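You operate a simulated robot arm through the tools that you are given. There is no shell and no other tool. Be economical: measure what you need, move in short steps, check, and stop when the job is done.

You run a simulated two-armed robot. Do the job below in one go: nothing can be reset, and whatever is moved stays where it is left.

JOB
Shut the filter's lid and vent and tighten its four clamps crosswise.
Fine: crosswise: one clamp, the one opposite it, then the other pair.

It is judged by the outcome, as a careful person would: the job done as asked, and still so three seconds after it is handed in. It fails if anything else is knocked over, pushed out of place, dropped, spilled or broken. A push-on lid holds only when it is set on centred and level and pressed home; a screw cap is set on level and turned clockwise until tight.

ROBOT AND FRAMES
Two 7-joint arms with two-finger parallel grippers on one trunk, on a base that drives. Base frame: it is fixed to the floor where the robot stands at the start and does not move with it; the origin is under the middle of the robot, x ahead of it, y to its left, z up. Units: mm, rad, N and s.
The left shoulder is at the start at [30, 119, 1110], the right one opposite. With the tool pointing down near the work surface each hand reaches from about 260 to 680 mm from the robot's upright axis, wherever it stands, measured 20 degrees to its own side. Places, roughly: back left clamp [700, -200, 900]; back right clamp [700, 300, 900]; black funnel lever [300, -100, 900]; crank [1100, 400, 500]; front left clamp [900, -100, 900]; front right clamp [900, 200, 900]; red vent lever [800, 400, 900]; round steel lid [500, 100, 1100]; yellow drain lever [800, 800, 700]. Payload 3.43 kg a hand.
Tool frame (each hand has its own): the origin (TCP) lies between the finger pads and is the grasp point; the fingertips stand 30 mm ahead of it; z points along the fingers, y is the line along which they close. Largest opening 94 mm; finger width 28, thickness 10; the body of the gripper, 50 by 96 mm, starts 55 mm behind the TCP.
Orientation is that of the tool frame in the base frame, as a unit quaternion [w, x, y, z]. With the fingers straight down and closing along the base's y, the tool's x points along the base's -x, its y along +y and its z along -z.

CONTROLS
- The arms move only by the tool apply_moves. It takes "left_increments", "right_increments" or both (then of equal length, played together; a hand with none holds still); each is a list of rows, each a list of 7 numbers: the turn, a rotation vector about the base's x, y, z in rad, then the shift along the base's x, y, z in mm, then the finger opening in mm, from 0 to 94. In form: [[wx, wy, wz, dx, dy, dz, grip], ...]. A call has 1 to 8 rows; each row shifts and turns the commanded pose from where the row before left it. Rows are played at 5 a second. More than 50 mm and 0.15 rad between two rows, or a gripper value outside its range, and nothing of the call is played. A pose out of reach is approached as far as the arm can. The call stops where the force on the tool passes 40 N (or 10 N more than at its start, if that is more) or the arm is blocked; 0.2 s more then pass. Each finger travels about 72 mm/s and halts on what it meets, pressing with about 25 N; the grip force reading is that of the motor and also rises with nothing between the fingers. The clock runs only during rows and for 0.2 s after the last one: add rows that do not move to give the fingers time. It gives the time, the measured TCP pose, the force on the tool (base axes), the opening and the grip force at its end, in the units of the frame above (readings bear some noise), with the torque about the TCP (base axes, N m) and any sound that the robot's microphone picked up.
- Cameras (640 x 400 px; columns grow to the right, rows downward): "scene" is now at [41, 11.5, 1808]; the picture's right is [0.16, -0.99, 0.00], its down [-0.80, -0.13, -0.58] and it looks along [0.57, 0.09, -0.81] (base axes); focal length 252 px, centre (320, 200). "left" rides on the left gripper at [76, -14, -102] in its tool frame; the picture's right is [0.18, 0.98, 0.00], its down [-0.75, 0.14, -0.64] and it looks along [-0.63, 0.12, 0.77] (tool axes); focal length 243 px, centre (320, 200). "right" rides on the right gripper at [76, 14, -103] in its tool frame; the picture's right is [-0.18, 0.98, 0.00], its down [-0.75, -0.14, -0.64] and it looks along [-0.63, -0.12, 0.77] (tool axes); focal length 243 px, centre (320, 200).
- grab_frame(camera): a new picture of that camera. It takes no simulated time.
- slide_trunk(by): slides the trunk up (or, below 0, down) by that many mm; the arms and the scene camera ride with it, the base frame stays. It gives what a move gives, with no picture.
- base_move(legs): drives the robot by 1 to 6 legs, each [ahead, turn to the left] in mm and rad, along the robot's own axes; the way and the turn of a leg run together, so that a leg with both is an arc; at most 1500 mm and 3.142 rad a leg. The arms and the cameras ride along, it lands a little off, and it stops where it bumps. It gives what a move gives.
- aim_head(pan, tilt): turns the head with the scene camera to pan (to the left, within 2.496 rad either way) and tilt (down, from -0.506 to 1.204), counted from straight ahead of the robot. It gives what a move gives.
- locate(camera, pixels): there is no depth. For up to 12 entries [column, row, z] of the newest picture of that camera ("zoom" is the newest enlarged one), the place [x, y] in the base frame at which the ray of that pixel passes the height z, good to about 2 mm. It takes no simulated time.
- close_up(camera, box): a new picture of the part [left, top, right, bottom] of that camera's present view, enlarged. It takes no simulated time.
- finish_job(): hands the job in; it is judged then, once.

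Go step by step. Measure first, check grasps and placings, and put right what went wrong. The budget is 80 turns and 62 pictures, counting those below and the enlarged ones. Unless the task says otherwise, let go and move clear before handing in, and close with one line.

The tools are called after "Request:" by a JSON object that holds its "method" and its "body". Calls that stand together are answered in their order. apply_moves: Moves the arms, as the interface text tells. Its arguments: {"type":"object","properties":{"left_increments":{"type":"array","items":{"type":"array","items":{"type":"number"}}},"right_increments":{"type":"array","items":{"type":"array","items":{"type":"number"}}}},"required":[]} The other tools are called the same way: slide_trunk (by) slides the trunk up or down; base_move (legs) drives the base; aim_head (pan, tilt) turns the head that bears the scene camera; grab_frame (camera) takes a picture; locate (camera, pixels) gives the place at which the rays of pixels pass given heights; close_up (camera, box) takes an enlarged picture of a part of a camera's view; finish_job () hands the job in.

At the start:

```text
clock: 0.0
left_tool_pos: [355.4, 240.9, 1455.5]
left_tcp_rot: [0.0, 0.0, 1.0, 0.0]
left_wrist_force: [-0.5, 0.3, 0.5]
left_ft_torque: [0.01, -0.01, -0.01]
left_width: 94.1
left_gripper_force: 0.0
right_tool_pos: [476.6, -136.6, 1394.9]
right_tcp_rot: [-0.001, 0.001, 1.0, 0.0]
right_wrist_force: [-1.0, -0.1, -0.1]
right_ft_torque: [-0.03, 0.02, 0.03]
right_width: 93.8
right_gripper_force: 0.1
trunk travel left (down, up): [-375.0, 35.0]
robot x, y, heading: [0.8, 0.2, -0.007]
head pan, tilt: [0.162, 0.953]
```

scene: 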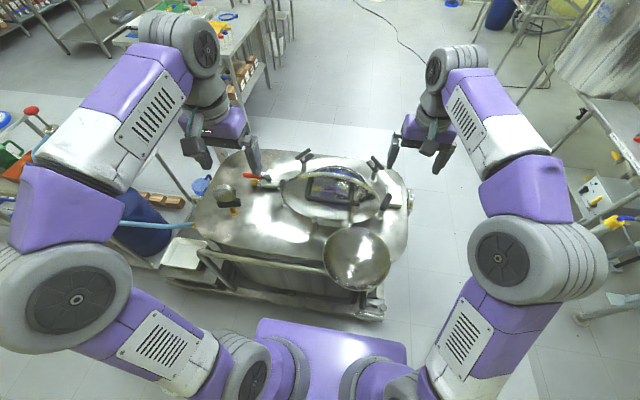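
right: 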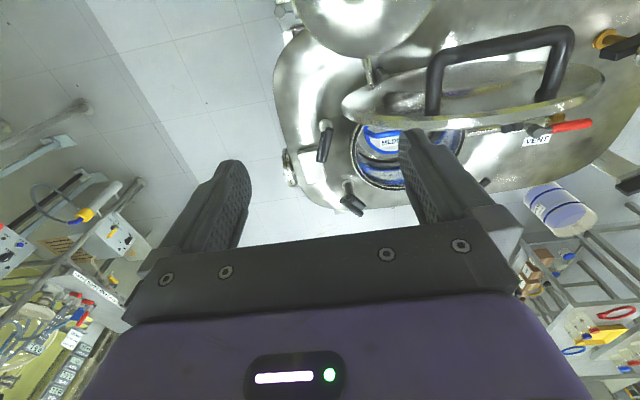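
left: 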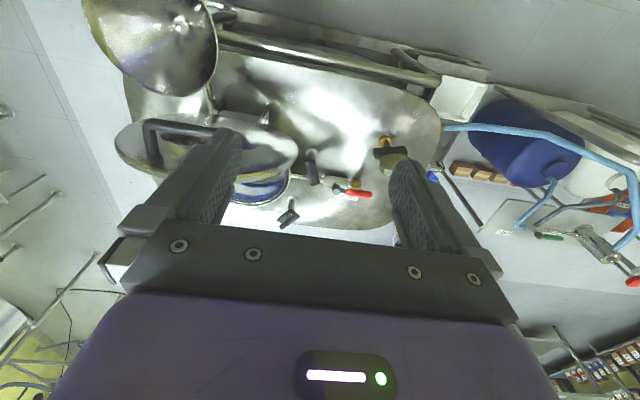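

The scene shows an oval steel vessel with a hinged lid standing open (around 340,190), a red vent lever near (250,177) and clamps around the opening. I'll enlarge the views to measure.

Request:
{"method": "close_up", "body": {"camera": "scene", "box": [180, 130, 430, 300]}}

Request:
{"method": "close_up", "body": {"camera": "right", "box": [270, 0, 640, 230]}}

Request:
{"method": "close_up", "body": {"camera": "left", "box": [100, 60, 460, 240]}}

```text
2.35 times, centred on (305, 215) of scene
```

zoom: 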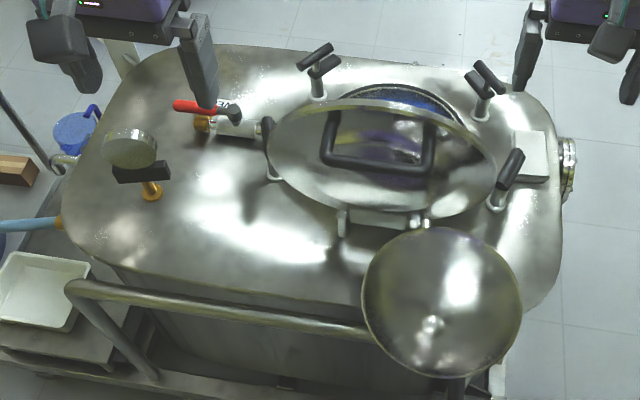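

```text
1.73 times, centred on (455, 115) of right
```

zoom: 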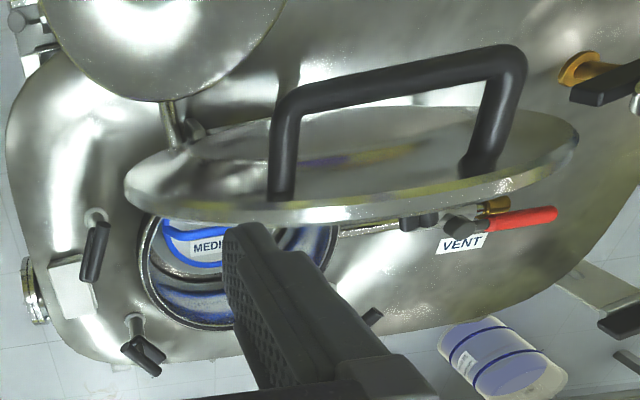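

```text
1.78 times, centred on (280, 150) of left
```

zoom: 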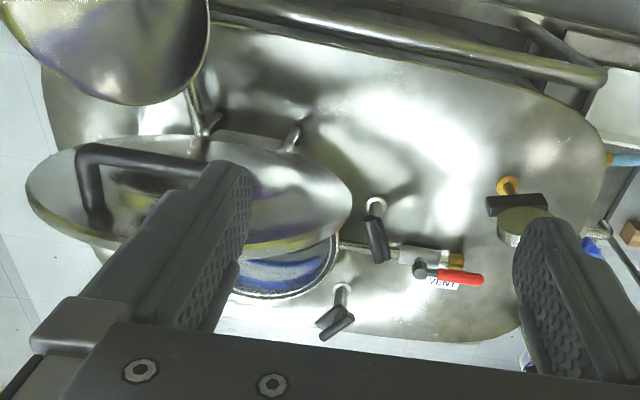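

I'll triangulate heights using points common to the scene and left pictures (red lever tip, its pivot, clamp posts).

Request:
{"method": "locate", "body": {"camera": "scene", "pixels": [[244.6, 174.6, 800], [244.6, 174.6, 1000], [284, 195.6, 800], [284, 195.6, 1000], [303.7, 171.5, 800], [303.7, 171.5, 1000], [372.6, 181.4, 800], [372.6, 181.4, 1000], [379.6, 218, 800], [379.6, 218, 1000]]}}

Request:
{"method": "locate", "body": {"camera": "left", "pixels": [[371, 195, 800], [371, 195, 1000], [312, 182, 800], [312, 182, 1000], [310, 153, 800], [310, 153, 1000], [292, 203, 800], [292, 203, 1000]]}}

Request:
{"method": "locate", "body": {"camera": "right", "pixels": [[592, 126, 800], [592, 126, 1000], [325, 125, 800], [325, 125, 1000], [348, 187, 800], [348, 187, 1000], [321, 160, 800], [321, 160, 1000]]}}

```text
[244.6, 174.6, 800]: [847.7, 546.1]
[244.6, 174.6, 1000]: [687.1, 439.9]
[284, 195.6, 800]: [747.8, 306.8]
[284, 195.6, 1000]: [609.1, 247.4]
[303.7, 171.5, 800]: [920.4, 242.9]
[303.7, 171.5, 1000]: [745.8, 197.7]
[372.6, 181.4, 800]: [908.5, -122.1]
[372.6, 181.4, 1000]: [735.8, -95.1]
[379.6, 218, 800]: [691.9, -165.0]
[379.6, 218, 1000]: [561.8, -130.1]
```

```text
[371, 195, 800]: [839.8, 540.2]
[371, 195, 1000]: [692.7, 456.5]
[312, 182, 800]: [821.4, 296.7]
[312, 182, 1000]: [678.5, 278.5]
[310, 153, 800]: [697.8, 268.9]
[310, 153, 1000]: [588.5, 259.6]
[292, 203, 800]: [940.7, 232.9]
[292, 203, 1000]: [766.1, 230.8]
```

```text
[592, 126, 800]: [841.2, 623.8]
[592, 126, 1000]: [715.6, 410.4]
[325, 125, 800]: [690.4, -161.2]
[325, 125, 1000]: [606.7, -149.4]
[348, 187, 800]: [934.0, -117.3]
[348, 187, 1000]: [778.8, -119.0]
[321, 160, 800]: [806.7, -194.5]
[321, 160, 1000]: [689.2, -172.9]
```

The vessel deck is around z≈880–900, with the clamps about 0.7–0.87 m ahead. I'll take tight close-ups of the clamps and vent to see how they work.

Request:
{"method": "close_up", "body": {"camera": "scene", "box": [240, 140, 330, 200]}}

Request:
{"method": "close_up", "body": {"camera": "scene", "box": [330, 145, 420, 235]}}

Request:
{"method": "close_up", "body": {"camera": "left", "box": [270, 130, 400, 220]}}

```text
6.67 times, centred on (285, 170) of scene
```

zoom: 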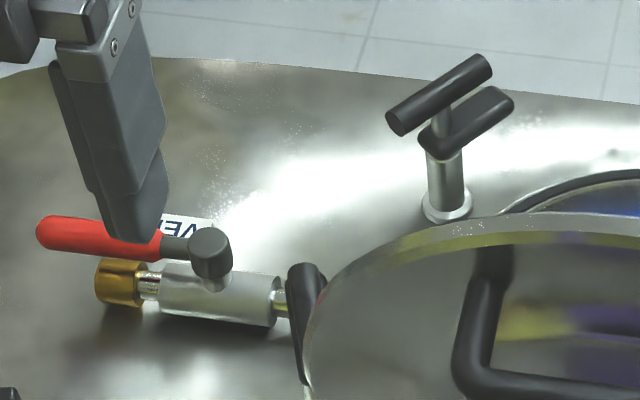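

```text
4.44 times, centred on (375, 190) of scene
```

zoom: 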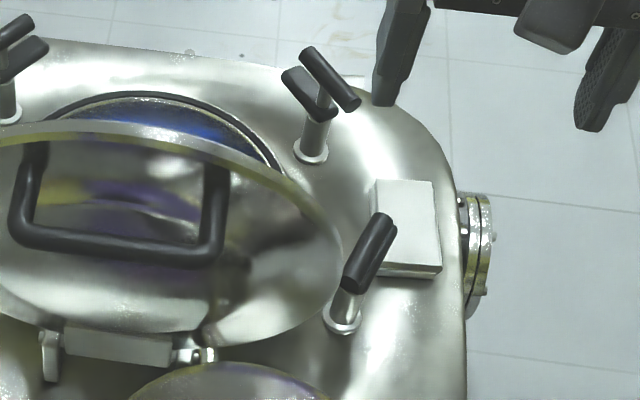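

```text
4.44 times, centred on (335, 175) of left
```

zoom: 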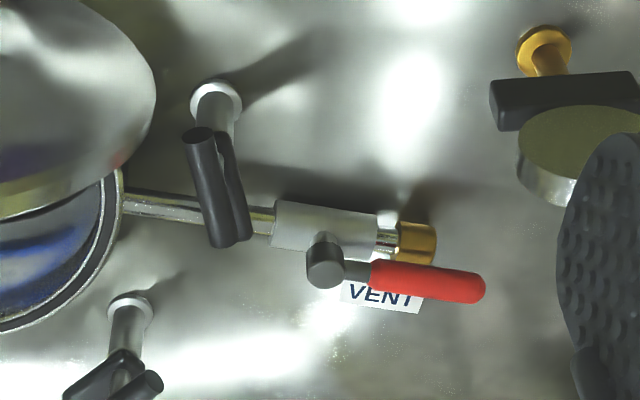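

The vent lever lies in line with its pipe (open), and the clamps carry a T-bar over a swing arm. Now I'll triangulate the lid handle and rim.

Request:
{"method": "locate", "body": {"camera": "scene", "pixels": [[351.8, 200.1, 1000], [351.8, 200.1, 1200], [308, 198, 1000], [308, 198, 1200], [332, 173, 900], [332, 173, 1100], [350, 225, 900], [350, 225, 1000], [269, 183, 900], [350, 300, 900]]}}

Request:
{"method": "locate", "body": {"camera": "right", "pixels": [[433.6, 54.3, 1000], [433.6, 54.3, 1200], [567.7, 31, 1000], [567.7, 31, 1200], [445, 127, 900], [445, 127, 1100]]}}

Request:
{"method": "locate", "body": {"camera": "left", "pixels": [[155, 124, 1000], [155, 124, 1200], [152, 171, 1000], [225, 130, 1000], [225, 130, 1200]]}}

Request:
{"method": "close_up", "body": {"camera": "left", "box": [100, 90, 310, 220]}}

```text
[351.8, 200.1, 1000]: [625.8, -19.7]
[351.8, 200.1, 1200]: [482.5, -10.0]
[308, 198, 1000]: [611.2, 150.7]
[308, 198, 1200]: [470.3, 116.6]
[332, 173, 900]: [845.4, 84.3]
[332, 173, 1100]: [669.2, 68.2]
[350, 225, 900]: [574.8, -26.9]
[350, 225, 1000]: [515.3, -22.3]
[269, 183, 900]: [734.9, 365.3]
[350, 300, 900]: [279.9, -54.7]
```

```text
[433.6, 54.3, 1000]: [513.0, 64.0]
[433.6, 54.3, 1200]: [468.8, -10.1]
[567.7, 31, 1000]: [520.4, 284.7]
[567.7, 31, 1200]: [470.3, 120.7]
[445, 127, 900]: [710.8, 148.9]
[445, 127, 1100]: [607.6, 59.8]
```

```text
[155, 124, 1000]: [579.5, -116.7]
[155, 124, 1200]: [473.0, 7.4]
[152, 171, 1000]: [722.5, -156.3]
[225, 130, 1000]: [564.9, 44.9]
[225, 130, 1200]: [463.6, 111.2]
```

```text
3.05 times, centred on (205, 155) of left
```

zoom: 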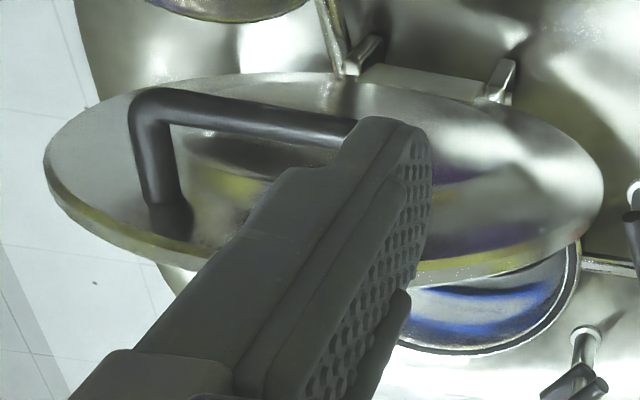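

The handle bar is around (470, 54, 1200) and the lid stands roughly vertical, hinged at x≈575. The front clamps (x≈840) are far from here, so I consider working from the far side and look at the floor space around.

Request:
{"method": "locate", "body": {"camera": "scene", "pixels": [[240, 152, 890], [310, 155, 890], [400, 170, 890], [411, 200, 850], [195, 220, 890], [230, 60, 700], [265, 90, 300], [600, 200, 700], [560, 270, 0], [400, 300, 0], [340, 140, 0]]}}

Request:
{"method": "aim_head", "body": {"pan": 0.1, "tilt": 0.5}}

Request:
{"method": "grab_frame", "body": {"camera": "scene"}}

Request:
{"method": "aim_head", "body": {"pan": -1.0, "tilt": 0.8}}

Request:
{"method": "grab_frame", "body": {"camera": "scene"}}

```text
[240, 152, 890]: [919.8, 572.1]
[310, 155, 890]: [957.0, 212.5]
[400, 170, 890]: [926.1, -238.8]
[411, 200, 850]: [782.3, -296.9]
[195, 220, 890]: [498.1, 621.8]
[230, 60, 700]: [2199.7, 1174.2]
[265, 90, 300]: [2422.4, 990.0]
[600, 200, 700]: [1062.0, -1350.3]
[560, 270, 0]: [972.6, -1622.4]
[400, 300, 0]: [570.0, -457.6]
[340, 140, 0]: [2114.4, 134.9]
```

```text
clock: 0.9
left_tool_pos: [356.5, 241.7, 1454.9]
left_tcp_rot: [0.0, 0.0, 1.0, 0.0]
left_wrist_force: [-0.1, -1.1, 1.0]
left_ft_torque: [0.0, 0.03, -0.02]
left_width: 94.0
left_gripper_force: 0.2
right_tool_pos: [475.1, -135.4, 1395.3]
right_tcp_rot: [0.0, 0.0, 1.0, 0.0]
right_wrist_force: [-0.1, -1.0, -0.1]
right_ft_torque: [0.02, -0.01, 0.01]
right_width: 94.2
right_gripper_force: 0.1
trunk travel left (down, up): [-375.0, 35.0]
robot x, y, heading: [0.4, -1.0, -0.001]
head pan, tilt: [0.099, 0.499]
```

```text
51 pictures are left
```

scene: 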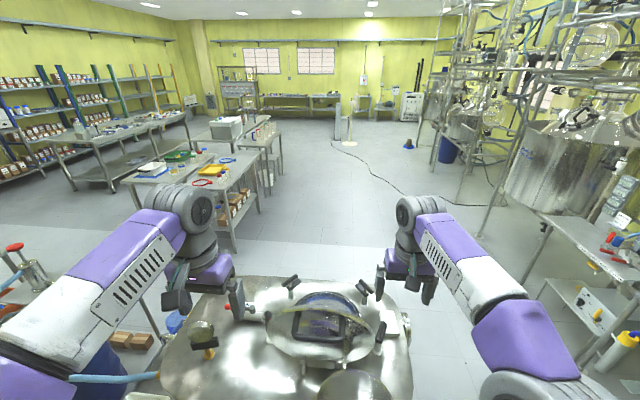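

```text
clock: 2.2
left_tool_pos: [355.6, 240.6, 1455.0]
left_tcp_rot: [0.0, 0.0, 1.0, 0.0]
left_wrist_force: [0.3, -0.3, -0.4]
left_ft_torque: [0.0, -0.01, 0.01]
left_width: 93.9
left_gripper_force: 0.0
right_tool_pos: [476.6, -136.6, 1394.5]
right_tcp_rot: [0.001, 0.0, 1.0, 0.0]
right_wrist_force: [-0.2, 0.7, 0.0]
right_ft_torque: [-0.01, 0.02, -0.01]
right_width: 94.0
right_gripper_force: 0.1
trunk travel left (down, up): [-375.0, 35.0]
robot x, y, heading: [-1.7, -0.8, 0.004]
head pan, tilt: [-1.0, 0.799]
```

```text
50 pictures are left
```

scene: 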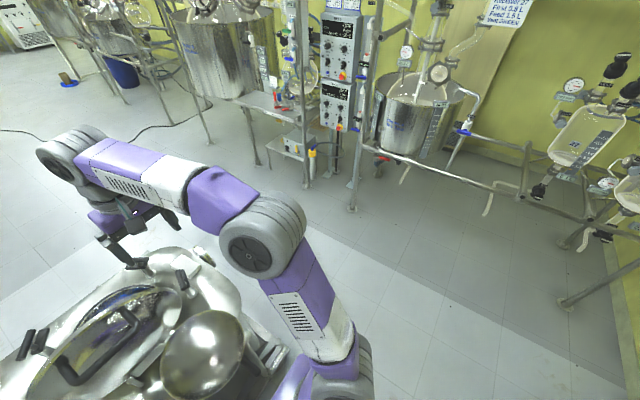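

The right-hand side has an aisle. I'll measure rack feet in this view to plan a drive around.

Request:
{"method": "locate", "body": {"camera": "scene", "pixels": [[306, 186, 0], [352, 208, 0], [258, 163, 0], [210, 143, 0], [568, 308, 0], [375, 150, 800], [245, 100, 600], [128, 104, 0], [265, 245, 1300], [350, 340, 1100], [490, 185, 1000]]}}

Request:
{"method": "aim_head", "body": {"pan": 0.0, "tilt": 1.2}}

Request:
{"method": "grab_frame", "body": {"camera": "scene"}}

```text
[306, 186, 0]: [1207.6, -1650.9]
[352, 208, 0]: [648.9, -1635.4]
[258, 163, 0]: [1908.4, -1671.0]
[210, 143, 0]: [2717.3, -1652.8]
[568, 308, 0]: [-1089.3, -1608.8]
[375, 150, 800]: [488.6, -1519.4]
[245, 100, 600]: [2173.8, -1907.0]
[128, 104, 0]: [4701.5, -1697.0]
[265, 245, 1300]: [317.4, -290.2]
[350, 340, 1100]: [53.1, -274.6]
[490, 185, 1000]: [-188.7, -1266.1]
```

```text
clock: 3.5
left_tool_pos: [355.5, 241.3, 1455.8]
left_tcp_rot: [0.0, 0.0, 1.0, 0.0]
left_wrist_force: [0.3, -0.5, -0.2]
left_ft_torque: [0.0, 0.01, -0.02]
left_width: 94.2
left_gripper_force: 0.0
right_tool_pos: [475.9, -136.3, 1395.2]
right_tcp_rot: [0.0, -0.001, 1.0, 0.0]
right_wrist_force: [0.0, 0.1, -0.4]
right_ft_torque: [0.01, -0.01, -0.02]
right_width: 93.8
right_gripper_force: 0.1
trunk travel left (down, up): [-375.0, 35.0]
robot x, y, heading: [-1.8, -2.2, 0.004]
head pan, tilt: [0.0, 1.201]
```

```text
49 pictures are left
```

scene: 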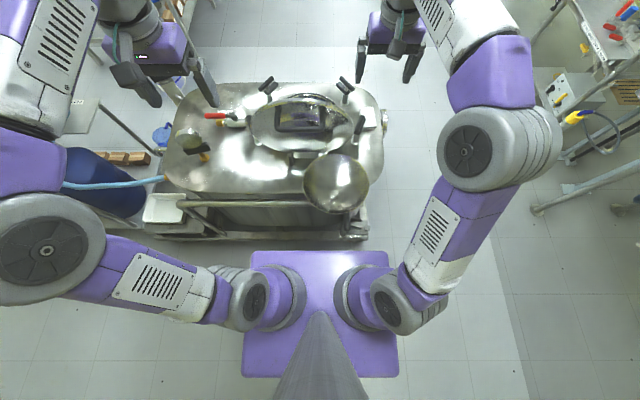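

The aisle on the right is about 1.3 m wide (rack feet at y≈-1650, vessel end at y≈-300) and the floor beyond the vessel is clear. I'll drive around to the far side in stages, since all clamps are reachable from there.

Request:
{"method": "base_move", "body": {"legs": [[-150, 0], [0, -1.571], [800, 0], [0, 1.571], [1500, 0], [0, 1.571]]}}

Request:
{"method": "aim_head", "body": {"pan": 0.3, "tilt": 0.8}}

Request:
{"method": "grab_frame", "body": {"camera": "scene"}}

```text
clock: 27.3
left_tool_pos: [1125.9, -422.7, 1455.7]
left_tcp_rot: [0.001, 0.715, -0.7, 0.0]
left_wrist_force: [-0.2, 0.4, 0.4]
left_ft_torque: [-0.04, -0.04, 0.02]
left_width: 94.0
left_gripper_force: 0.1
right_tool_pos: [1499.3, -294.3, 1394.3]
right_tcp_rot: [0.0, 0.714, -0.7, 0.0]
right_wrist_force: [0.0, -0.1, 0.0]
right_ft_torque: [-0.01, -0.02, 0.02]
right_width: 93.9
right_gripper_force: 0.1
trunk travel left (down, up): [-375.0, 35.0]
robot x, y, heading: [1376.4, -772.4, 1.591]
head pan, tilt: [0.0, 1.201]
```

```text
clock: 28.2
left_tool_pos: [1125.6, -422.5, 1456.5]
left_tcp_rot: [0.0, 0.714, -0.7, 0.0]
left_wrist_force: [0.5, 0.2, 0.5]
left_ft_torque: [0.02, 0.03, 0.0]
left_width: 93.9
left_gripper_force: 0.0
right_tool_pos: [1499.4, -293.3, 1394.8]
right_tcp_rot: [0.0, 0.714, -0.7, 0.0]
right_wrist_force: [0.8, -0.7, -0.1]
right_ft_torque: [-0.01, -0.01, -0.01]
right_width: 94.0
right_gripper_force: 0.1
trunk travel left (down, up): [-375.0, 35.0]
robot x, y, heading: [1371.5, -775.6, 1.591]
head pan, tilt: [0.3, 0.799]
```

```text
48 pictures are left
```

scene: 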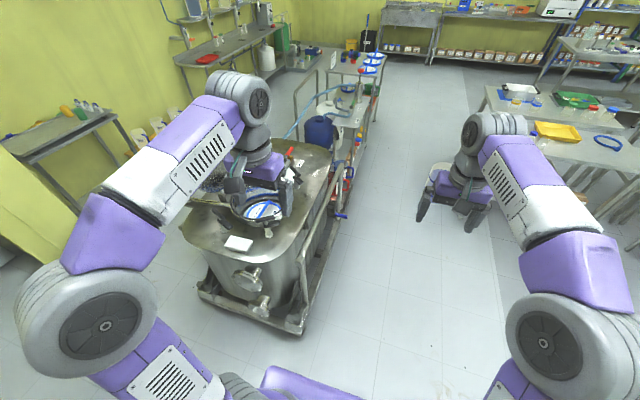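

Clear route ahead along the far side of the trolley. I'll drive to y≈55 and turn to face the vessel.

Request:
{"method": "base_move", "body": {"legs": [[830, 0], [0, 1.551]]}}

Request:
{"method": "aim_head", "body": {"pan": 0.0, "tilt": 0.95}}

Request:
{"method": "grab_frame", "body": {"camera": "scene"}}

Request:
{"method": "grab_frame", "body": {"camera": "left"}}

Request:
{"method": "grab_frame", "body": {"camera": "right"}}

```text
clock: 32.8
left_tool_pos: [1109.9, 414.1, 1456.5]
left_tcp_rot: [0.0, 0.714, -0.7, 0.001]
left_wrist_force: [0.1, 0.2, 0.0]
left_ft_torque: [0.0, 0.02, -0.01]
left_width: 93.9
left_gripper_force: 0.0
right_tool_pos: [1485.0, 543.2, 1394.4]
right_tcp_rot: [-0.001, 0.713, -0.701, 0.0]
right_wrist_force: [-0.1, 0.7, -0.1]
right_ft_torque: [0.0, 0.01, 0.02]
right_width: 94.1
right_gripper_force: 0.1
trunk travel left (down, up): [-375.0, 35.0]
robot x, y, heading: [1360.3, 62.6, 1.59]
head pan, tilt: [0.3, 0.799]
stopped in leg 2: the robot was blocked; the commanded pose is now the measured one
```

```text
clock: 33.6
left_tool_pos: [1109.3, 414.3, 1456.9]
left_tcp_rot: [-0.001, 0.714, -0.7, 0.0]
left_wrist_force: [0.3, -0.5, -0.4]
left_ft_torque: [-0.04, 0.01, -0.01]
left_width: 93.8
left_gripper_force: 0.0
right_tool_pos: [1484.0, 540.5, 1395.2]
right_tcp_rot: [0.0, 0.714, -0.7, 0.0]
right_wrist_force: [-1.3, -0.2, 0.6]
right_ft_torque: [-0.04, -0.04, -0.03]
right_width: 94.0
right_gripper_force: 0.0
trunk travel left (down, up): [-375.0, 35.0]
robot x, y, heading: [1363.4, 64.1, 1.594]
head pan, tilt: [0.0, 0.949]
```

```text
47 pictures are left
```

scene: 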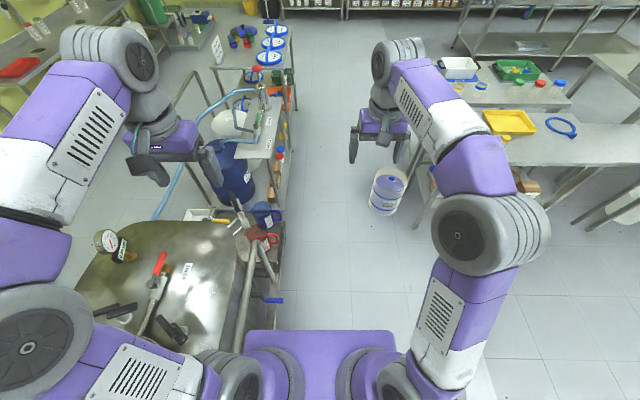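

```text
46 pictures are left
```

left: 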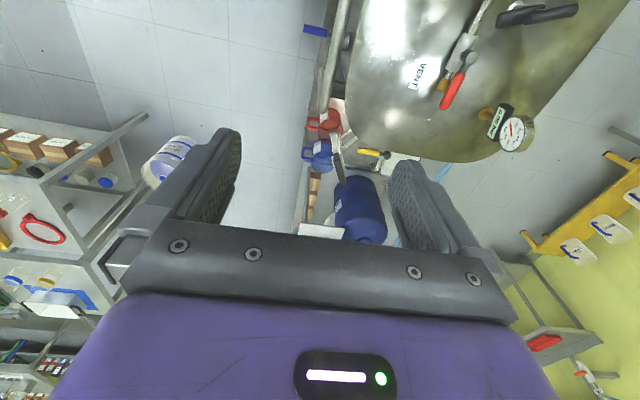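

```text
45 pictures are left
```

right: 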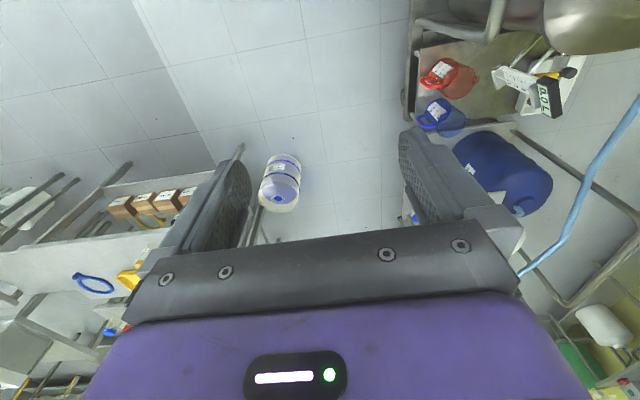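

The turn was blocked: a rail and crank with blue knob (272,300) stick out on the trolley's side. I'll measure them before replanning from further out.

Request:
{"method": "locate", "body": {"camera": "scene", "pixels": [[274, 300, 400], [274, 300, 800], [248, 270, 400], [248, 270, 800], [245, 332, 800], [390, 175, 200], [500, 150, 800], [425, 190, 600]]}}

Request:
{"method": "locate", "body": {"camera": "left", "pixels": [[316, 31, 400], [316, 31, 800], [333, 75, 400], [333, 75, 800], [452, 92, 900], [452, 92, 1000]]}}

Request:
{"method": "base_move", "body": {"legs": [[-830, 0], [0, -0.31], [860, 0]]}}

```text
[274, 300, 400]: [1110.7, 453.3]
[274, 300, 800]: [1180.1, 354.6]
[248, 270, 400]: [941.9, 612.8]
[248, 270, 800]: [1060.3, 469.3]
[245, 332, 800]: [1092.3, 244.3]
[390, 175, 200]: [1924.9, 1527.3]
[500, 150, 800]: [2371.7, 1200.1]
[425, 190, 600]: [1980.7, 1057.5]
```

```text
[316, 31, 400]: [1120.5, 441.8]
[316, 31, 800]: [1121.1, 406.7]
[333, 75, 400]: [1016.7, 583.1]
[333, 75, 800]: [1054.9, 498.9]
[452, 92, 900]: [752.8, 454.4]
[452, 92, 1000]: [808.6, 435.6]
```

```text
clock: 43.2
left_tool_pos: [1485.0, 469.2, 1454.6]
left_tcp_rot: [0.0, -0.6, 0.8, 0.0]
left_wrist_force: [-0.4, 0.3, 0.4]
left_ft_torque: [0.02, 0.0, -0.04]
left_width: 93.8
left_gripper_force: 0.0
right_tool_pos: [1880.4, 479.8, 1393.8]
right_tcp_rot: [0.0, -0.6, 0.8, 0.0]
right_wrist_force: [-0.3, -0.2, 0.5]
right_ft_torque: [0.0, 0.04, 0.01]
right_width: 94.0
right_gripper_force: 0.0
trunk travel left (down, up): [-375.0, 35.0]
robot x, y, heading: [1619.7, 59.0, 1.287]
head pan, tilt: [0.0, 0.949]
```

The crank knob is at (1115, 450, ~430) and the rail at x≈1055. I'm now at (1620, 59): turn to face the vessel and approach to x≈1360.

Request:
{"method": "base_move", "body": {"legs": [[0, 1.855], [250, 0]]}}

Request:
{"method": "grab_frame", "body": {"camera": "scene"}}

Request:
{"method": "grab_frame", "body": {"camera": "left"}}

Request:
{"method": "grab_frame", "body": {"camera": "right"}}

```text
clock: 49.5
left_tool_pos: [1017.7, -184.4, 1455.4]
left_tcp_rot: [0.0, 1.0, -0.003, 0.0]
left_wrist_force: [0.4, 0.3, 0.2]
left_ft_torque: [0.01, 0.0, 0.01]
left_width: 93.9
left_gripper_force: 0.1
right_tool_pos: [899.9, 193.6, 1395.2]
right_tcp_rot: [0.0, 1.0, -0.003, 0.0]
right_wrist_force: [0.0, 0.3, -0.2]
right_ft_torque: [0.01, 0.01, -0.02]
right_width: 93.9
right_gripper_force: 0.1
trunk travel left (down, up): [-375.0, 35.0]
robot x, y, heading: [1370.5, 62.0, 3.134]
head pan, tilt: [0.0, 0.949]
```

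```text
44 pictures are left
```

scene: 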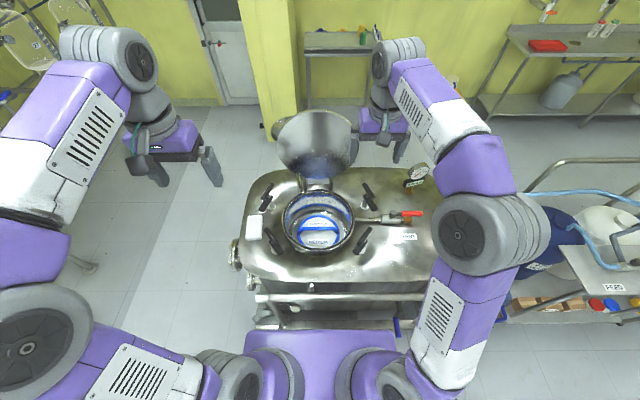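

```text
43 pictures are left
```

left: 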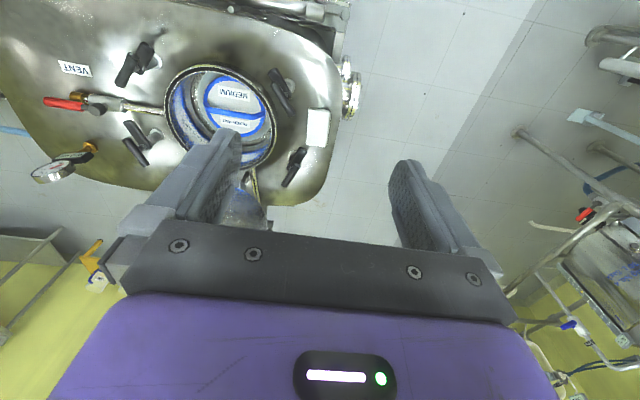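

```text
42 pictures are left
```

right: 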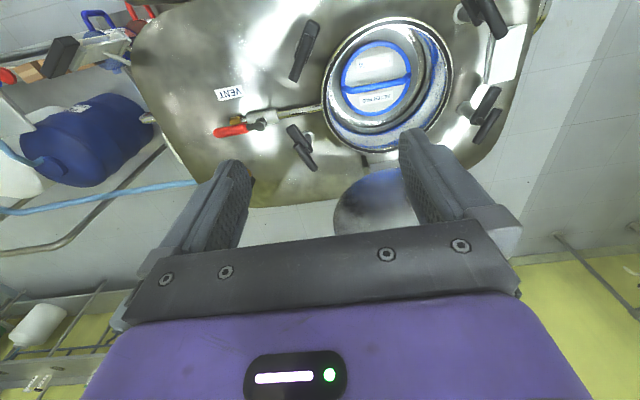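

From the far side, the opening, clamps, vent and the standing lid (315,140) are all in view. I'll enlarge for detail.

Request:
{"method": "close_up", "body": {"camera": "scene", "box": [230, 100, 440, 290]}}

Request:
{"method": "locate", "body": {"camera": "right", "pixels": [[388, 78, 900], [388, 18, 900], [388, 140, 900], [322, 82, 900], [455, 82, 900], [218, 132, 920], [262, 124, 900]]}}

Request:
{"method": "locate", "body": {"camera": "left", "pixels": [[218, 115, 900], [163, 115, 900], [276, 115, 900], [46, 103, 920], [95, 108, 900], [218, 68, 900], [218, 165, 900]]}}

```text
2.11 times, centred on (335, 195) of scene
```

zoom: 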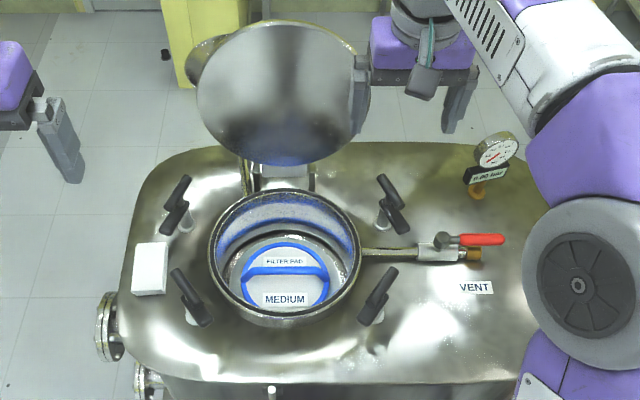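

```text
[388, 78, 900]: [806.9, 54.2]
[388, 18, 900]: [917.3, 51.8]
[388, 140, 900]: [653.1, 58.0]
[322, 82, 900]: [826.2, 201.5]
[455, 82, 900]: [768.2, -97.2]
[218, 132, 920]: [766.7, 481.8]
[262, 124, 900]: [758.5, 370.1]
```

```text
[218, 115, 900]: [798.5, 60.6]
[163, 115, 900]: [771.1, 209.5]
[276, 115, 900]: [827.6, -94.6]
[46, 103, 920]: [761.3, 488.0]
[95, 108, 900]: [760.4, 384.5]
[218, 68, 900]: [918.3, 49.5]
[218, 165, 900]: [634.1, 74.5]
```

Opening centre is ≈(785, 54), rim z≈900, radius ≈147. Now the lid's top edge and clamp handles.

Request:
{"method": "locate", "body": {"camera": "scene", "pixels": [[312.3, 111, 1100], [312.3, 111, 1250], [276.7, 145, 1050], [358, 145, 1050], [318, 178, 900], [318, 178, 950]]}}

Request:
{"method": "locate", "body": {"camera": "left", "pixels": [[146, 46, 950], [122, 82, 950], [127, 125, 950], [143, 162, 950], [270, 71, 950], [289, 108, 950], [302, 149, 950], [285, 185, 950]]}}

Request:
{"method": "locate", "body": {"camera": "right", "pixels": [[313, 22, 950], [294, 78, 950], [290, 128, 950], [313, 168, 950], [495, 90, 950], [478, 140, 950], [470, 5, 950], [500, 35, 950]]}}

Request:
{"method": "close_up", "body": {"camera": "left", "box": [30, 30, 340, 210]}}

Request:
{"method": "close_up", "body": {"camera": "right", "box": [200, 0, 530, 210]}}

```text
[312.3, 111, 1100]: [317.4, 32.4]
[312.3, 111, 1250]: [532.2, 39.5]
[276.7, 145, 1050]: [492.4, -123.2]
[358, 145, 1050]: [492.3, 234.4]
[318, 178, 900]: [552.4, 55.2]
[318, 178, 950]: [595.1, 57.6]
```

```text
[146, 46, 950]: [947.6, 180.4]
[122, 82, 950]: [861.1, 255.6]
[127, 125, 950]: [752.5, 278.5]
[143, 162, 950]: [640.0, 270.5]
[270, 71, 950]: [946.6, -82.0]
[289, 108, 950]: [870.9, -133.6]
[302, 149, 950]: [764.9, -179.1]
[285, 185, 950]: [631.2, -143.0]
```

```text
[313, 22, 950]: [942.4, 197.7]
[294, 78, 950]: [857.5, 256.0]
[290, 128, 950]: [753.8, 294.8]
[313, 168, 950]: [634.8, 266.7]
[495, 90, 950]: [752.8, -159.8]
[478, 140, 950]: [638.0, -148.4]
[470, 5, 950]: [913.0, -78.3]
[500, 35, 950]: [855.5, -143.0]
```

```text
2.06 times, centred on (185, 120) of left
```

zoom: 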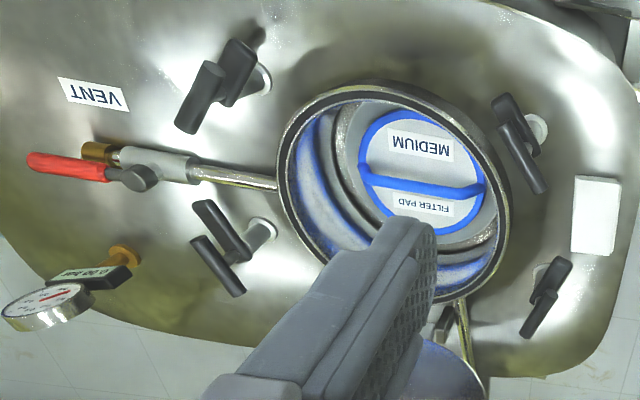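

```text
1.90 times, centred on (365, 105) of right
```

zoom: 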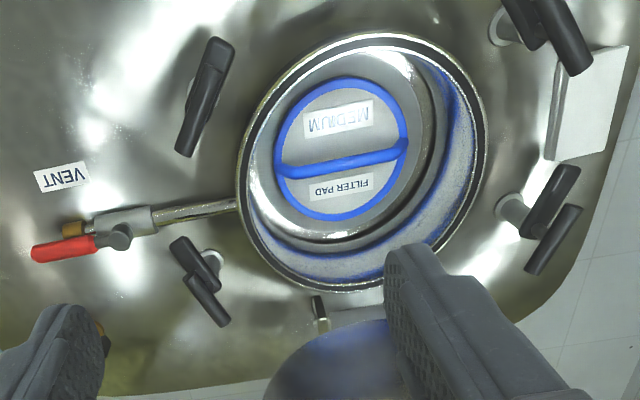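

The lid leans back with its top edge at about (535, 45, 1247) and hinge near x≈600, z≈920. I'll creep 35 mm closer, raise the trunk, and start turning the left hand so its fingers close along x, to pinch the lid's upper rim.

Request:
{"method": "base_move", "body": {"legs": [[35, 0]]}}

Request:
{"method": "slide_trunk", "body": {"by": 34}}

Request:
{"method": "apply_moves", "body": {"left_increments": [[0, 0, 0.1428, -20, 17, 0, 94], [0, 0, 0.1428, -20, 17, 0, 94], [0, 0, 0.1428, -20, 17, 0, 94], [0, 0, 0.1428, -20, 17, 0, 94], [0, 0, 0.1428, -20, 17, 0, 94], [0, 0, 0.1428, -20, 17, 0, 94], [0, 0, 0.1428, -20, 17, 0, 94], [0, 0, 0.1428, -20, 17, 0, 94]], "right_increments": [[0, 0, 0, 10, 15, 0, 94], [0, 0, 0, 10, 15, 0, 94], [0, 0, 0, 10, 15, 0, 94], [0, 0, 0, 10, 15, 0, 94], [0, 0, 0, 10, 15, 0, 94], [0, 0, 0, 10, 15, 0, 94], [0, 0, 0, 10, 15, 0, 94], [0, 0, 0, 10, 15, 0, 94]]}}

Request:
{"method": "apply_moves", "body": {"left_increments": [[0, 0, 0.1428, -30, 0, -10, 94], [0, 0, 0.1428, -30, 0, -10, 94], [0, 0, 0.1428, -30, 0, -10, 94], [0, 0.15, 0, -25, 0, 0, 94], [0, 0.15, 0, -25, 0, 0, 94], [0, 0.15, 0, -25, 0, 0, 94], [0, 0.15, 0, -15, 0, 0, 94], [0, 0.15, 0, -15, 0, 0, 94]]}}

Request:
{"method": "grab_frame", "body": {"camera": "scene"}}

Request:
{"method": "grab_frame", "body": {"camera": "left"}}

```text
clock: 50.3
left_tool_pos: [986.0, -184.0, 1457.5]
left_tcp_rot: [0.001, 1.0, -0.004, -0.002]
left_wrist_force: [0.7, 0.0, -1.2]
left_ft_torque: [0.03, 0.03, 0.01]
left_width: 94.2
left_gripper_force: 0.1
right_tool_pos: [867.9, 194.6, 1395.6]
right_tcp_rot: [0.001, 1.0, -0.004, -0.001]
right_wrist_force: [0.4, -0.2, -0.4]
right_ft_torque: [-0.03, 0.01, -0.05]
right_width: 94.0
right_gripper_force: 0.1
trunk travel left (down, up): [-375.0, 35.0]
robot x, y, heading: [1334.8, 62.0, 3.137]
head pan, tilt: [0.0, 0.949]
```

```text
clock: 51.1
left_tool_pos: [980.8, -185.5, 1489.2]
left_tcp_rot: [0.0, 1.0, -0.004, 0.0]
left_wrist_force: [1.2, 0.6, -0.2]
left_ft_torque: [0.0, 0.0, -0.01]
left_width: 94.2
left_gripper_force: 0.1
right_tool_pos: [863.1, 193.5, 1429.0]
right_tcp_rot: [0.0, 1.0, -0.003, 0.0]
right_wrist_force: [-0.2, 0.8, 0.3]
right_ft_torque: [0.0, -0.01, -0.01]
right_width: 94.1
right_gripper_force: 0.1
trunk travel left (down, up): [-409.0, 1.0]
robot x, y, heading: [1337.9, 58.4, 3.131]
head pan, tilt: [0.0, 0.949]
```

```text
clock: 52.9
left_tool_pos: [845.4, -59.6, 1491.5]
left_tcp_rot: [-0.001, 0.868, 0.496, -0.003]
left_wrist_force: [0.1, 0.8, -0.1]
left_ft_torque: [0.05, 0.02, -0.01]
left_width: 93.8
left_gripper_force: 0.0
left hand out of reach, approached as far as the arm can: row 8
right_tool_pos: [945.6, 313.7, 1431.0]
right_tcp_rot: [0.001, 1.0, -0.003, -0.001]
right_wrist_force: [-0.5, 0.3, 0.9]
right_ft_torque: [-0.01, 0.04, -0.03]
right_width: 93.9
right_gripper_force: 0.0
trunk travel left (down, up): [-409.0, 1.0]
robot x, y, heading: [1338.9, 61.6, 3.138]
head pan, tilt: [0.0, 0.949]
```

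```text
clock: 54.7
left_tool_pos: [693.6, -61.1, 1435.1]
left_tcp_rot: [-0.234, 0.718, 0.589, -0.287]
left_wrist_force: [0.9, 0.2, -0.4]
left_ft_torque: [0.02, 0.0, -0.01]
left_width: 93.8
left_gripper_force: 0.1
left hand out of reach, approached as far as the arm can: row 1, 2, 3
right_tool_pos: [944.6, 313.4, 1428.7]
right_tcp_rot: [0.001, 1.0, -0.003, 0.0]
right_wrist_force: [-0.9, 0.0, -1.4]
right_ft_torque: [-0.01, 0.0, 0.03]
right_width: 94.2
right_gripper_force: 0.0
trunk travel left (down, up): [-409.0, 1.0]
robot x, y, heading: [1338.8, 64.9, 3.137]
head pan, tilt: [0.0, 0.949]
```

```text
38 pictures are left
```

scene: 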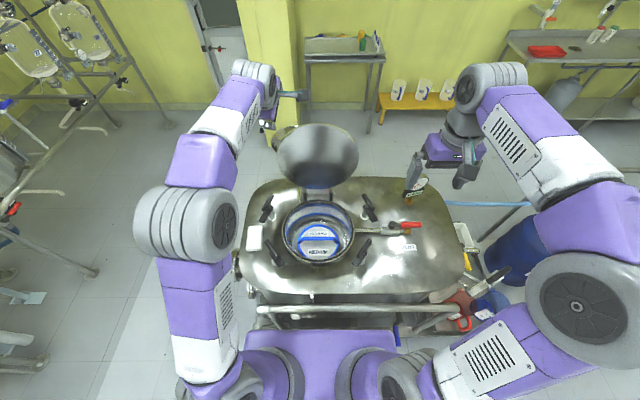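

```text
37 pictures are left
```

left: 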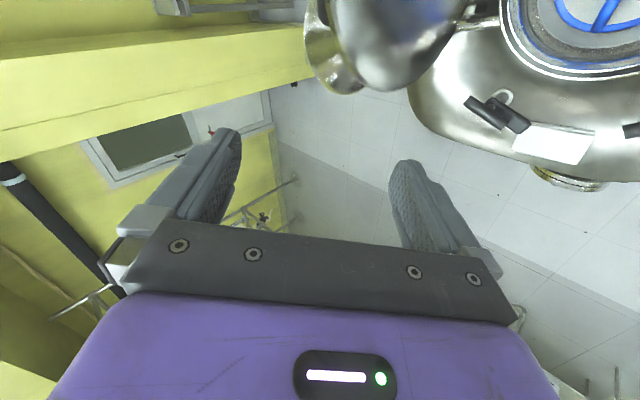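

The left hand is pitched ~44° with its fingers closing in the x–z plane at (694,-61,1435). I'll move toward the spot just above the lid's top edge.

Request:
{"method": "apply_moves", "body": {"left_increments": [[0, 0, 0.05, -30, 15, -32, 94], [0, 0, 0.05, -30, 15, -32, 94], [0, 0, 0.05, -30, 15, -32, 94], [0, 0, 0.05, -28, 15, -30, 94], [0, 0, 0, 0, 0, 0, 94]]}}

Request:
{"method": "close_up", "body": {"camera": "scene", "box": [230, 60, 410, 210]}}

Request:
{"method": "grab_frame", "body": {"camera": "left"}}

```text
clock: 55.9
left_tool_pos: [590.5, -2.4, 1306.1]
left_tcp_rot: [-0.204, 0.656, 0.658, -0.307]
left_wrist_force: [0.8, 0.3, 0.1]
left_ft_torque: [0.0, 0.05, 0.0]
left_width: 94.0
left_gripper_force: 0.1
left hand out of reach, approached as far as the arm can: row 4
right_tool_pos: [947.4, 312.8, 1429.6]
right_tcp_rot: [0.001, 1.0, -0.004, -0.001]
right_wrist_force: [0.1, -0.7, -0.7]
right_ft_torque: [-0.02, 0.02, 0.0]
right_width: 94.1
right_gripper_force: 0.1
trunk travel left (down, up): [-409.0, 1.0]
robot x, y, heading: [1343.1, 62.4, 3.134]
head pan, tilt: [0.0, 0.949]
```

```text
2.67 times, centred on (320, 135) of scene
```

zoom: 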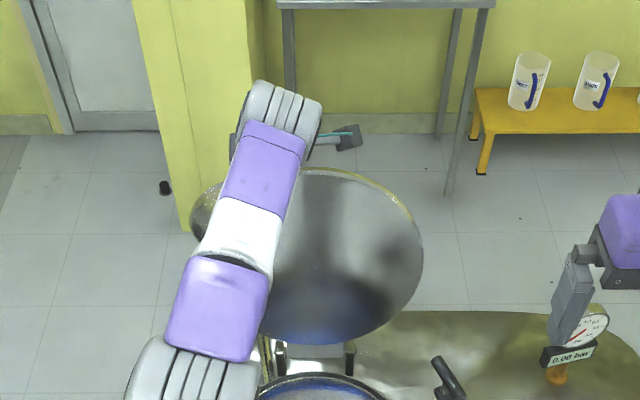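

```text
35 pictures are left
```

left: 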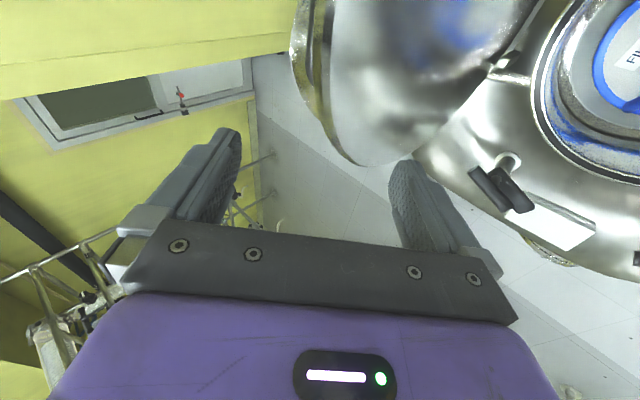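

In the left view the lid's rim (rows <165, columns 295–400) lies between the two fingers and straight ahead. I'll go down and slightly forward so that the rim enters between them.

Request:
{"method": "apply_moves", "body": {"left_increments": [[0, 0, 0, -8, 5, -27, 94], [0, 0, 0, -8, 5, -27, 94], [0, 0, 0, -4, 0, -27, 94], [0, 0, 0, 0, 0, 0, 94]]}}

Request:
{"method": "grab_frame", "body": {"camera": "left"}}

```text
clock: 56.9
left_tool_pos: [571.0, 6.2, 1224.8]
left_tcp_rot: [-0.205, 0.655, 0.659, -0.309]
left_wrist_force: [-3.6, -2.4, 12.6]
left_ft_torque: [0.3, 0.49, 0.06]
left_width: 94.2
left_gripper_force: 0.0
left hand out of reach, approached as far as the arm can: row 2
right_tool_pos: [945.6, 314.2, 1429.2]
right_tcp_rot: [0.001, 1.0, -0.003, -0.001]
right_wrist_force: [-0.3, -0.9, 0.7]
right_ft_torque: [-0.02, 0.02, -0.04]
right_width: 93.9
right_gripper_force: 0.1
trunk travel left (down, up): [-409.0, 1.0]
robot x, y, heading: [1339.1, 61.9, 3.135]
head pan, tilt: [0.0, 0.949]
```

```text
34 pictures are left
```

left: 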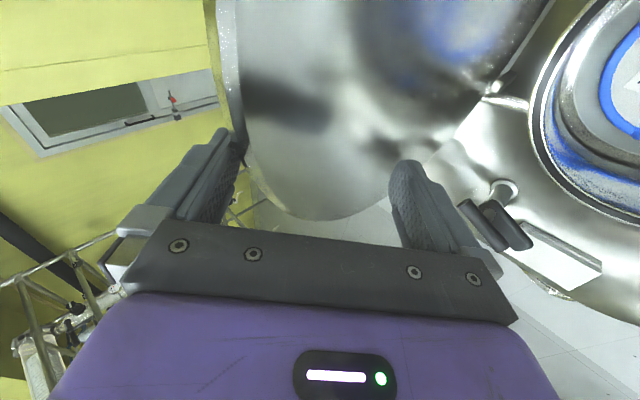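

The 12.6 N upward force and the back finger's tip (235,135) show it standing on the rim. I'll lift, go 22 mm further forward and come down again.

Request:
{"method": "apply_moves", "body": {"left_increments": [[0, 0, 0, 0, 0, 15, 94], [0, 0, 0, -24, -8, 0, 94], [0, 0, 0, 0, 0, -15, 94], [0, 0, 0, 0, 0, -15, 94], [0, 0, 0, 0, 0, 0, 94]]}}

Request:
{"method": "grab_frame", "body": {"camera": "left"}}

```text
clock: 58.2
left_tool_pos: [567.3, 0.1, 1222.0]
left_tcp_rot: [-0.216, 0.651, 0.655, -0.317]
left_wrist_force: [-3.1, -1.6, 9.3]
left_ft_torque: [0.12, 0.2, 0.22]
left_width: 93.8
left_gripper_force: 0.3
left hand out of reach, approached as far as the arm can: row 1, 2
right_tool_pos: [942.0, 313.5, 1428.2]
right_tcp_rot: [0.001, 1.0, -0.004, 0.0]
right_wrist_force: [-0.9, 0.6, 0.2]
right_ft_torque: [0.0, -0.01, 0.0]
right_width: 93.9
right_gripper_force: 0.1
trunk travel left (down, up): [-409.0, 1.0]
robot x, y, heading: [1341.1, 57.9, 3.137]
head pan, tilt: [0.0, 0.949]
stopped in row 5 (left hand): the force on the tool passed its limit at 40 N (the readings are from after the stop); the commanded pose is now the measured one
```

```text
33 pictures are left
```

left: 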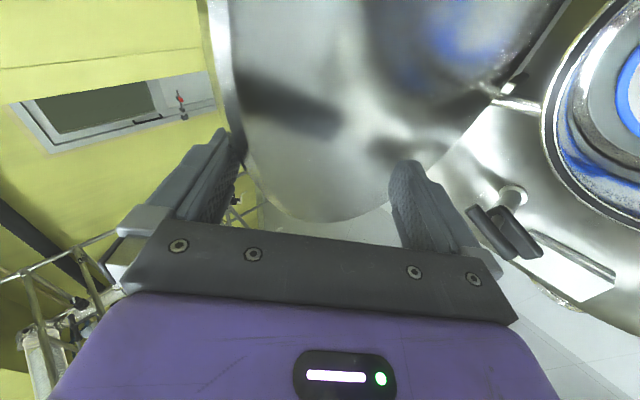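

Arm length is the limit here, so I'll lift off, nudge the base 22 mm closer and retry.

Request:
{"method": "apply_moves", "body": {"left_increments": [[0, 0, 0, 5, 0, 20, 94], [0, 0, 0, 10, 0, 10, 94]]}}

Request:
{"method": "base_move", "body": {"legs": [[22, 0]]}}

Request:
{"method": "apply_moves", "body": {"left_increments": [[0, 0, 0, -10, 0, 0, 94], [0, 0, 0, 0, 0, 0, 94]]}}

```text
clock: 58.8
left_tool_pos: [584.5, 1.2, 1249.1]
left_tcp_rot: [-0.213, 0.652, 0.655, -0.315]
left_wrist_force: [0.2, -0.6, -0.1]
left_ft_torque: [0.04, 0.02, -0.02]
left_width: 94.0
left_gripper_force: 0.1
right_tool_pos: [944.6, 313.6, 1430.3]
right_tcp_rot: [0.001, 1.0, -0.003, -0.001]
right_wrist_force: [0.4, 0.2, 1.1]
right_ft_torque: [-0.03, 0.03, 0.01]
right_width: 93.9
right_gripper_force: 0.0
trunk travel left (down, up): [-409.0, 1.0]
robot x, y, heading: [1338.8, 59.7, 3.131]
head pan, tilt: [0.0, 0.949]
```

```text
clock: 59.6
left_tool_pos: [566.4, 0.9, 1252.1]
left_tcp_rot: [-0.215, 0.652, 0.656, -0.315]
left_wrist_force: [0.5, -0.1, 0.7]
left_ft_torque: [0.03, 0.0, 0.05]
left_width: 94.0
left_gripper_force: 0.0
right_tool_pos: [927.9, 313.3, 1430.7]
right_tcp_rot: [0.0, 1.0, -0.003, -0.002]
right_wrist_force: [0.4, 0.6, 0.6]
right_ft_torque: [0.01, 0.04, -0.01]
right_width: 93.9
right_gripper_force: 0.0
trunk travel left (down, up): [-409.0, 1.0]
robot x, y, heading: [1316.4, 61.9, 3.137]
head pan, tilt: [0.0, 0.949]
```

```text
clock: 60.2
left_tool_pos: [553.1, 1.5, 1251.5]
left_tcp_rot: [-0.214, 0.651, 0.656, -0.316]
left_wrist_force: [0.1, 0.6, -0.4]
left_ft_torque: [-0.02, -0.01, 0.02]
left_width: 93.8
left_gripper_force: 0.2
right_tool_pos: [923.9, 314.0, 1430.0]
right_tcp_rot: [0.001, 1.0, -0.004, -0.001]
right_wrist_force: [0.5, 0.6, 0.3]
right_ft_torque: [-0.01, 0.0, 0.0]
right_width: 93.9
right_gripper_force: 0.1
trunk travel left (down, up): [-409.0, 1.0]
robot x, y, heading: [1323.2, 59.3, 3.136]
head pan, tilt: [0.0, 0.949]
```

Now at x=553, reachable. I'll descend in small steps with the back finger behind the rim.

Request:
{"method": "apply_moves", "body": {"left_increments": [[0, 0, 0, 0, 0, -15, 94], [0, 0, 0, 0, 0, -15, 94], [0, 0, 0, 0, 0, -8, 94], [0, 0, 0, 0, 0, 0, 94]]}}

Request:
{"method": "grab_frame", "body": {"camera": "left"}}

```text
clock: 61.2
left_tool_pos: [551.9, 2.2, 1215.7]
left_tcp_rot: [-0.217, 0.651, 0.655, -0.316]
left_wrist_force: [-5.6, -1.8, 12.1]
left_ft_torque: [0.28, 0.56, 0.14]
left_width: 94.2
left_gripper_force: 0.0
right_tool_pos: [923.9, 312.9, 1430.5]
right_tcp_rot: [0.001, 1.0, -0.004, -0.001]
right_wrist_force: [-0.2, 0.2, 0.1]
right_ft_torque: [-0.03, 0.0, 0.01]
right_width: 94.0
right_gripper_force: 0.1
trunk travel left (down, up): [-409.0, 1.0]
robot x, y, heading: [1320.3, 61.8, 3.134]
head pan, tilt: [0.0, 0.949]
```

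```text
32 pictures are left
```

left: 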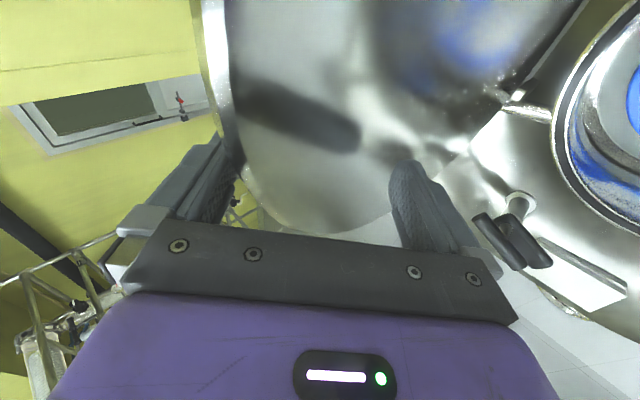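

The contact force points along the finger's inner-face normal, so the back finger may already be over the rim. I'll close the fingers slowly and look.

Request:
{"method": "apply_moves", "body": {"left_increments": [[0, 0, 0, 0, 0, 0, 70], [0, 0, 0, 0, 0, 0, 50], [0, 0, 0, 0, 0, 0, 30], [0, 0, 0, 0, 0, 0, 10], [0, 0, 0, 0, 0, 0, 0]]}}

Request:
{"method": "grab_frame", "body": {"camera": "left"}}

```text
clock: 62.4
left_tool_pos: [556.5, 1.6, 1215.9]
left_tcp_rot: [-0.215, 0.651, 0.656, -0.315]
left_wrist_force: [7.0, -0.1, 24.2]
left_ft_torque: [0.63, -3.73, 0.41]
left_width: 77.4
left_gripper_force: 45.1
right_tool_pos: [927.4, 313.5, 1431.0]
right_tcp_rot: [0.0, 1.0, -0.003, -0.002]
right_wrist_force: [-0.7, -1.2, 0.3]
right_ft_torque: [0.0, 0.02, -0.02]
right_width: 93.8
right_gripper_force: 0.1
trunk travel left (down, up): [-409.0, 1.0]
robot x, y, heading: [1316.7, 62.6, 3.137]
head pan, tilt: [0.0, 0.949]
```

```text
31 pictures are left
```

left: 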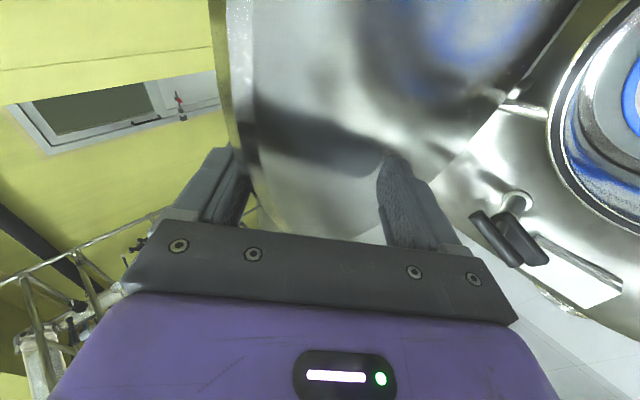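

The fingers hold something 77 mm across with 45 N — the lid's edge wedged between them. I'll swing along the hinge arc about +y a little and see whether the lid follows.

Request:
{"method": "apply_moves", "body": {"left_increments": [[0, 0.07, 0, 20, 0, 3, 0], [0, 0.07, 0, 20, 0, 2, 0], [0, 0.07, 0, 20, 0, 0, 0], [0, 0.07, 0, 20, 0, -1, 0]]}}

Request:
{"method": "grab_frame", "body": {"camera": "left"}}

```text
clock: 63.4
left_tool_pos: [635.1, 0.8, 1216.7]
left_tcp_rot: [-0.303, 0.601, 0.62, -0.404]
left_wrist_force: [10.7, -0.9, 11.1]
left_ft_torque: [0.3, -3.03, 0.29]
left_width: 71.1
left_gripper_force: 44.5
right_tool_pos: [926.6, 313.8, 1431.4]
right_tcp_rot: [0.001, 1.0, -0.003, -0.002]
right_wrist_force: [-0.4, 0.5, 0.2]
right_ft_torque: [-0.03, -0.02, 0.0]
right_width: 93.8
right_gripper_force: 0.2
trunk travel left (down, up): [-409.0, 1.0]
robot x, y, heading: [1319.7, 63.5, 3.136]
head pan, tilt: [0.0, 0.949]
```

```text
30 pictures are left
```

left: 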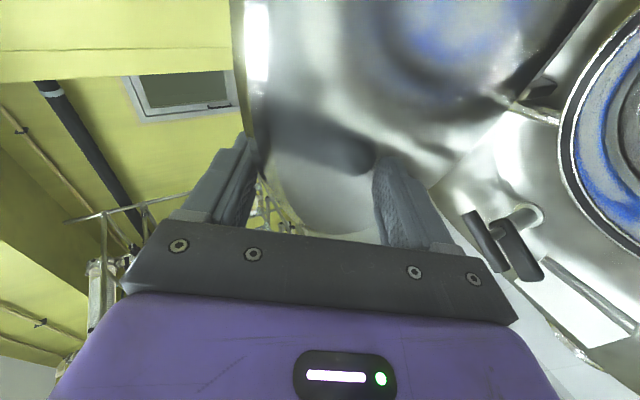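

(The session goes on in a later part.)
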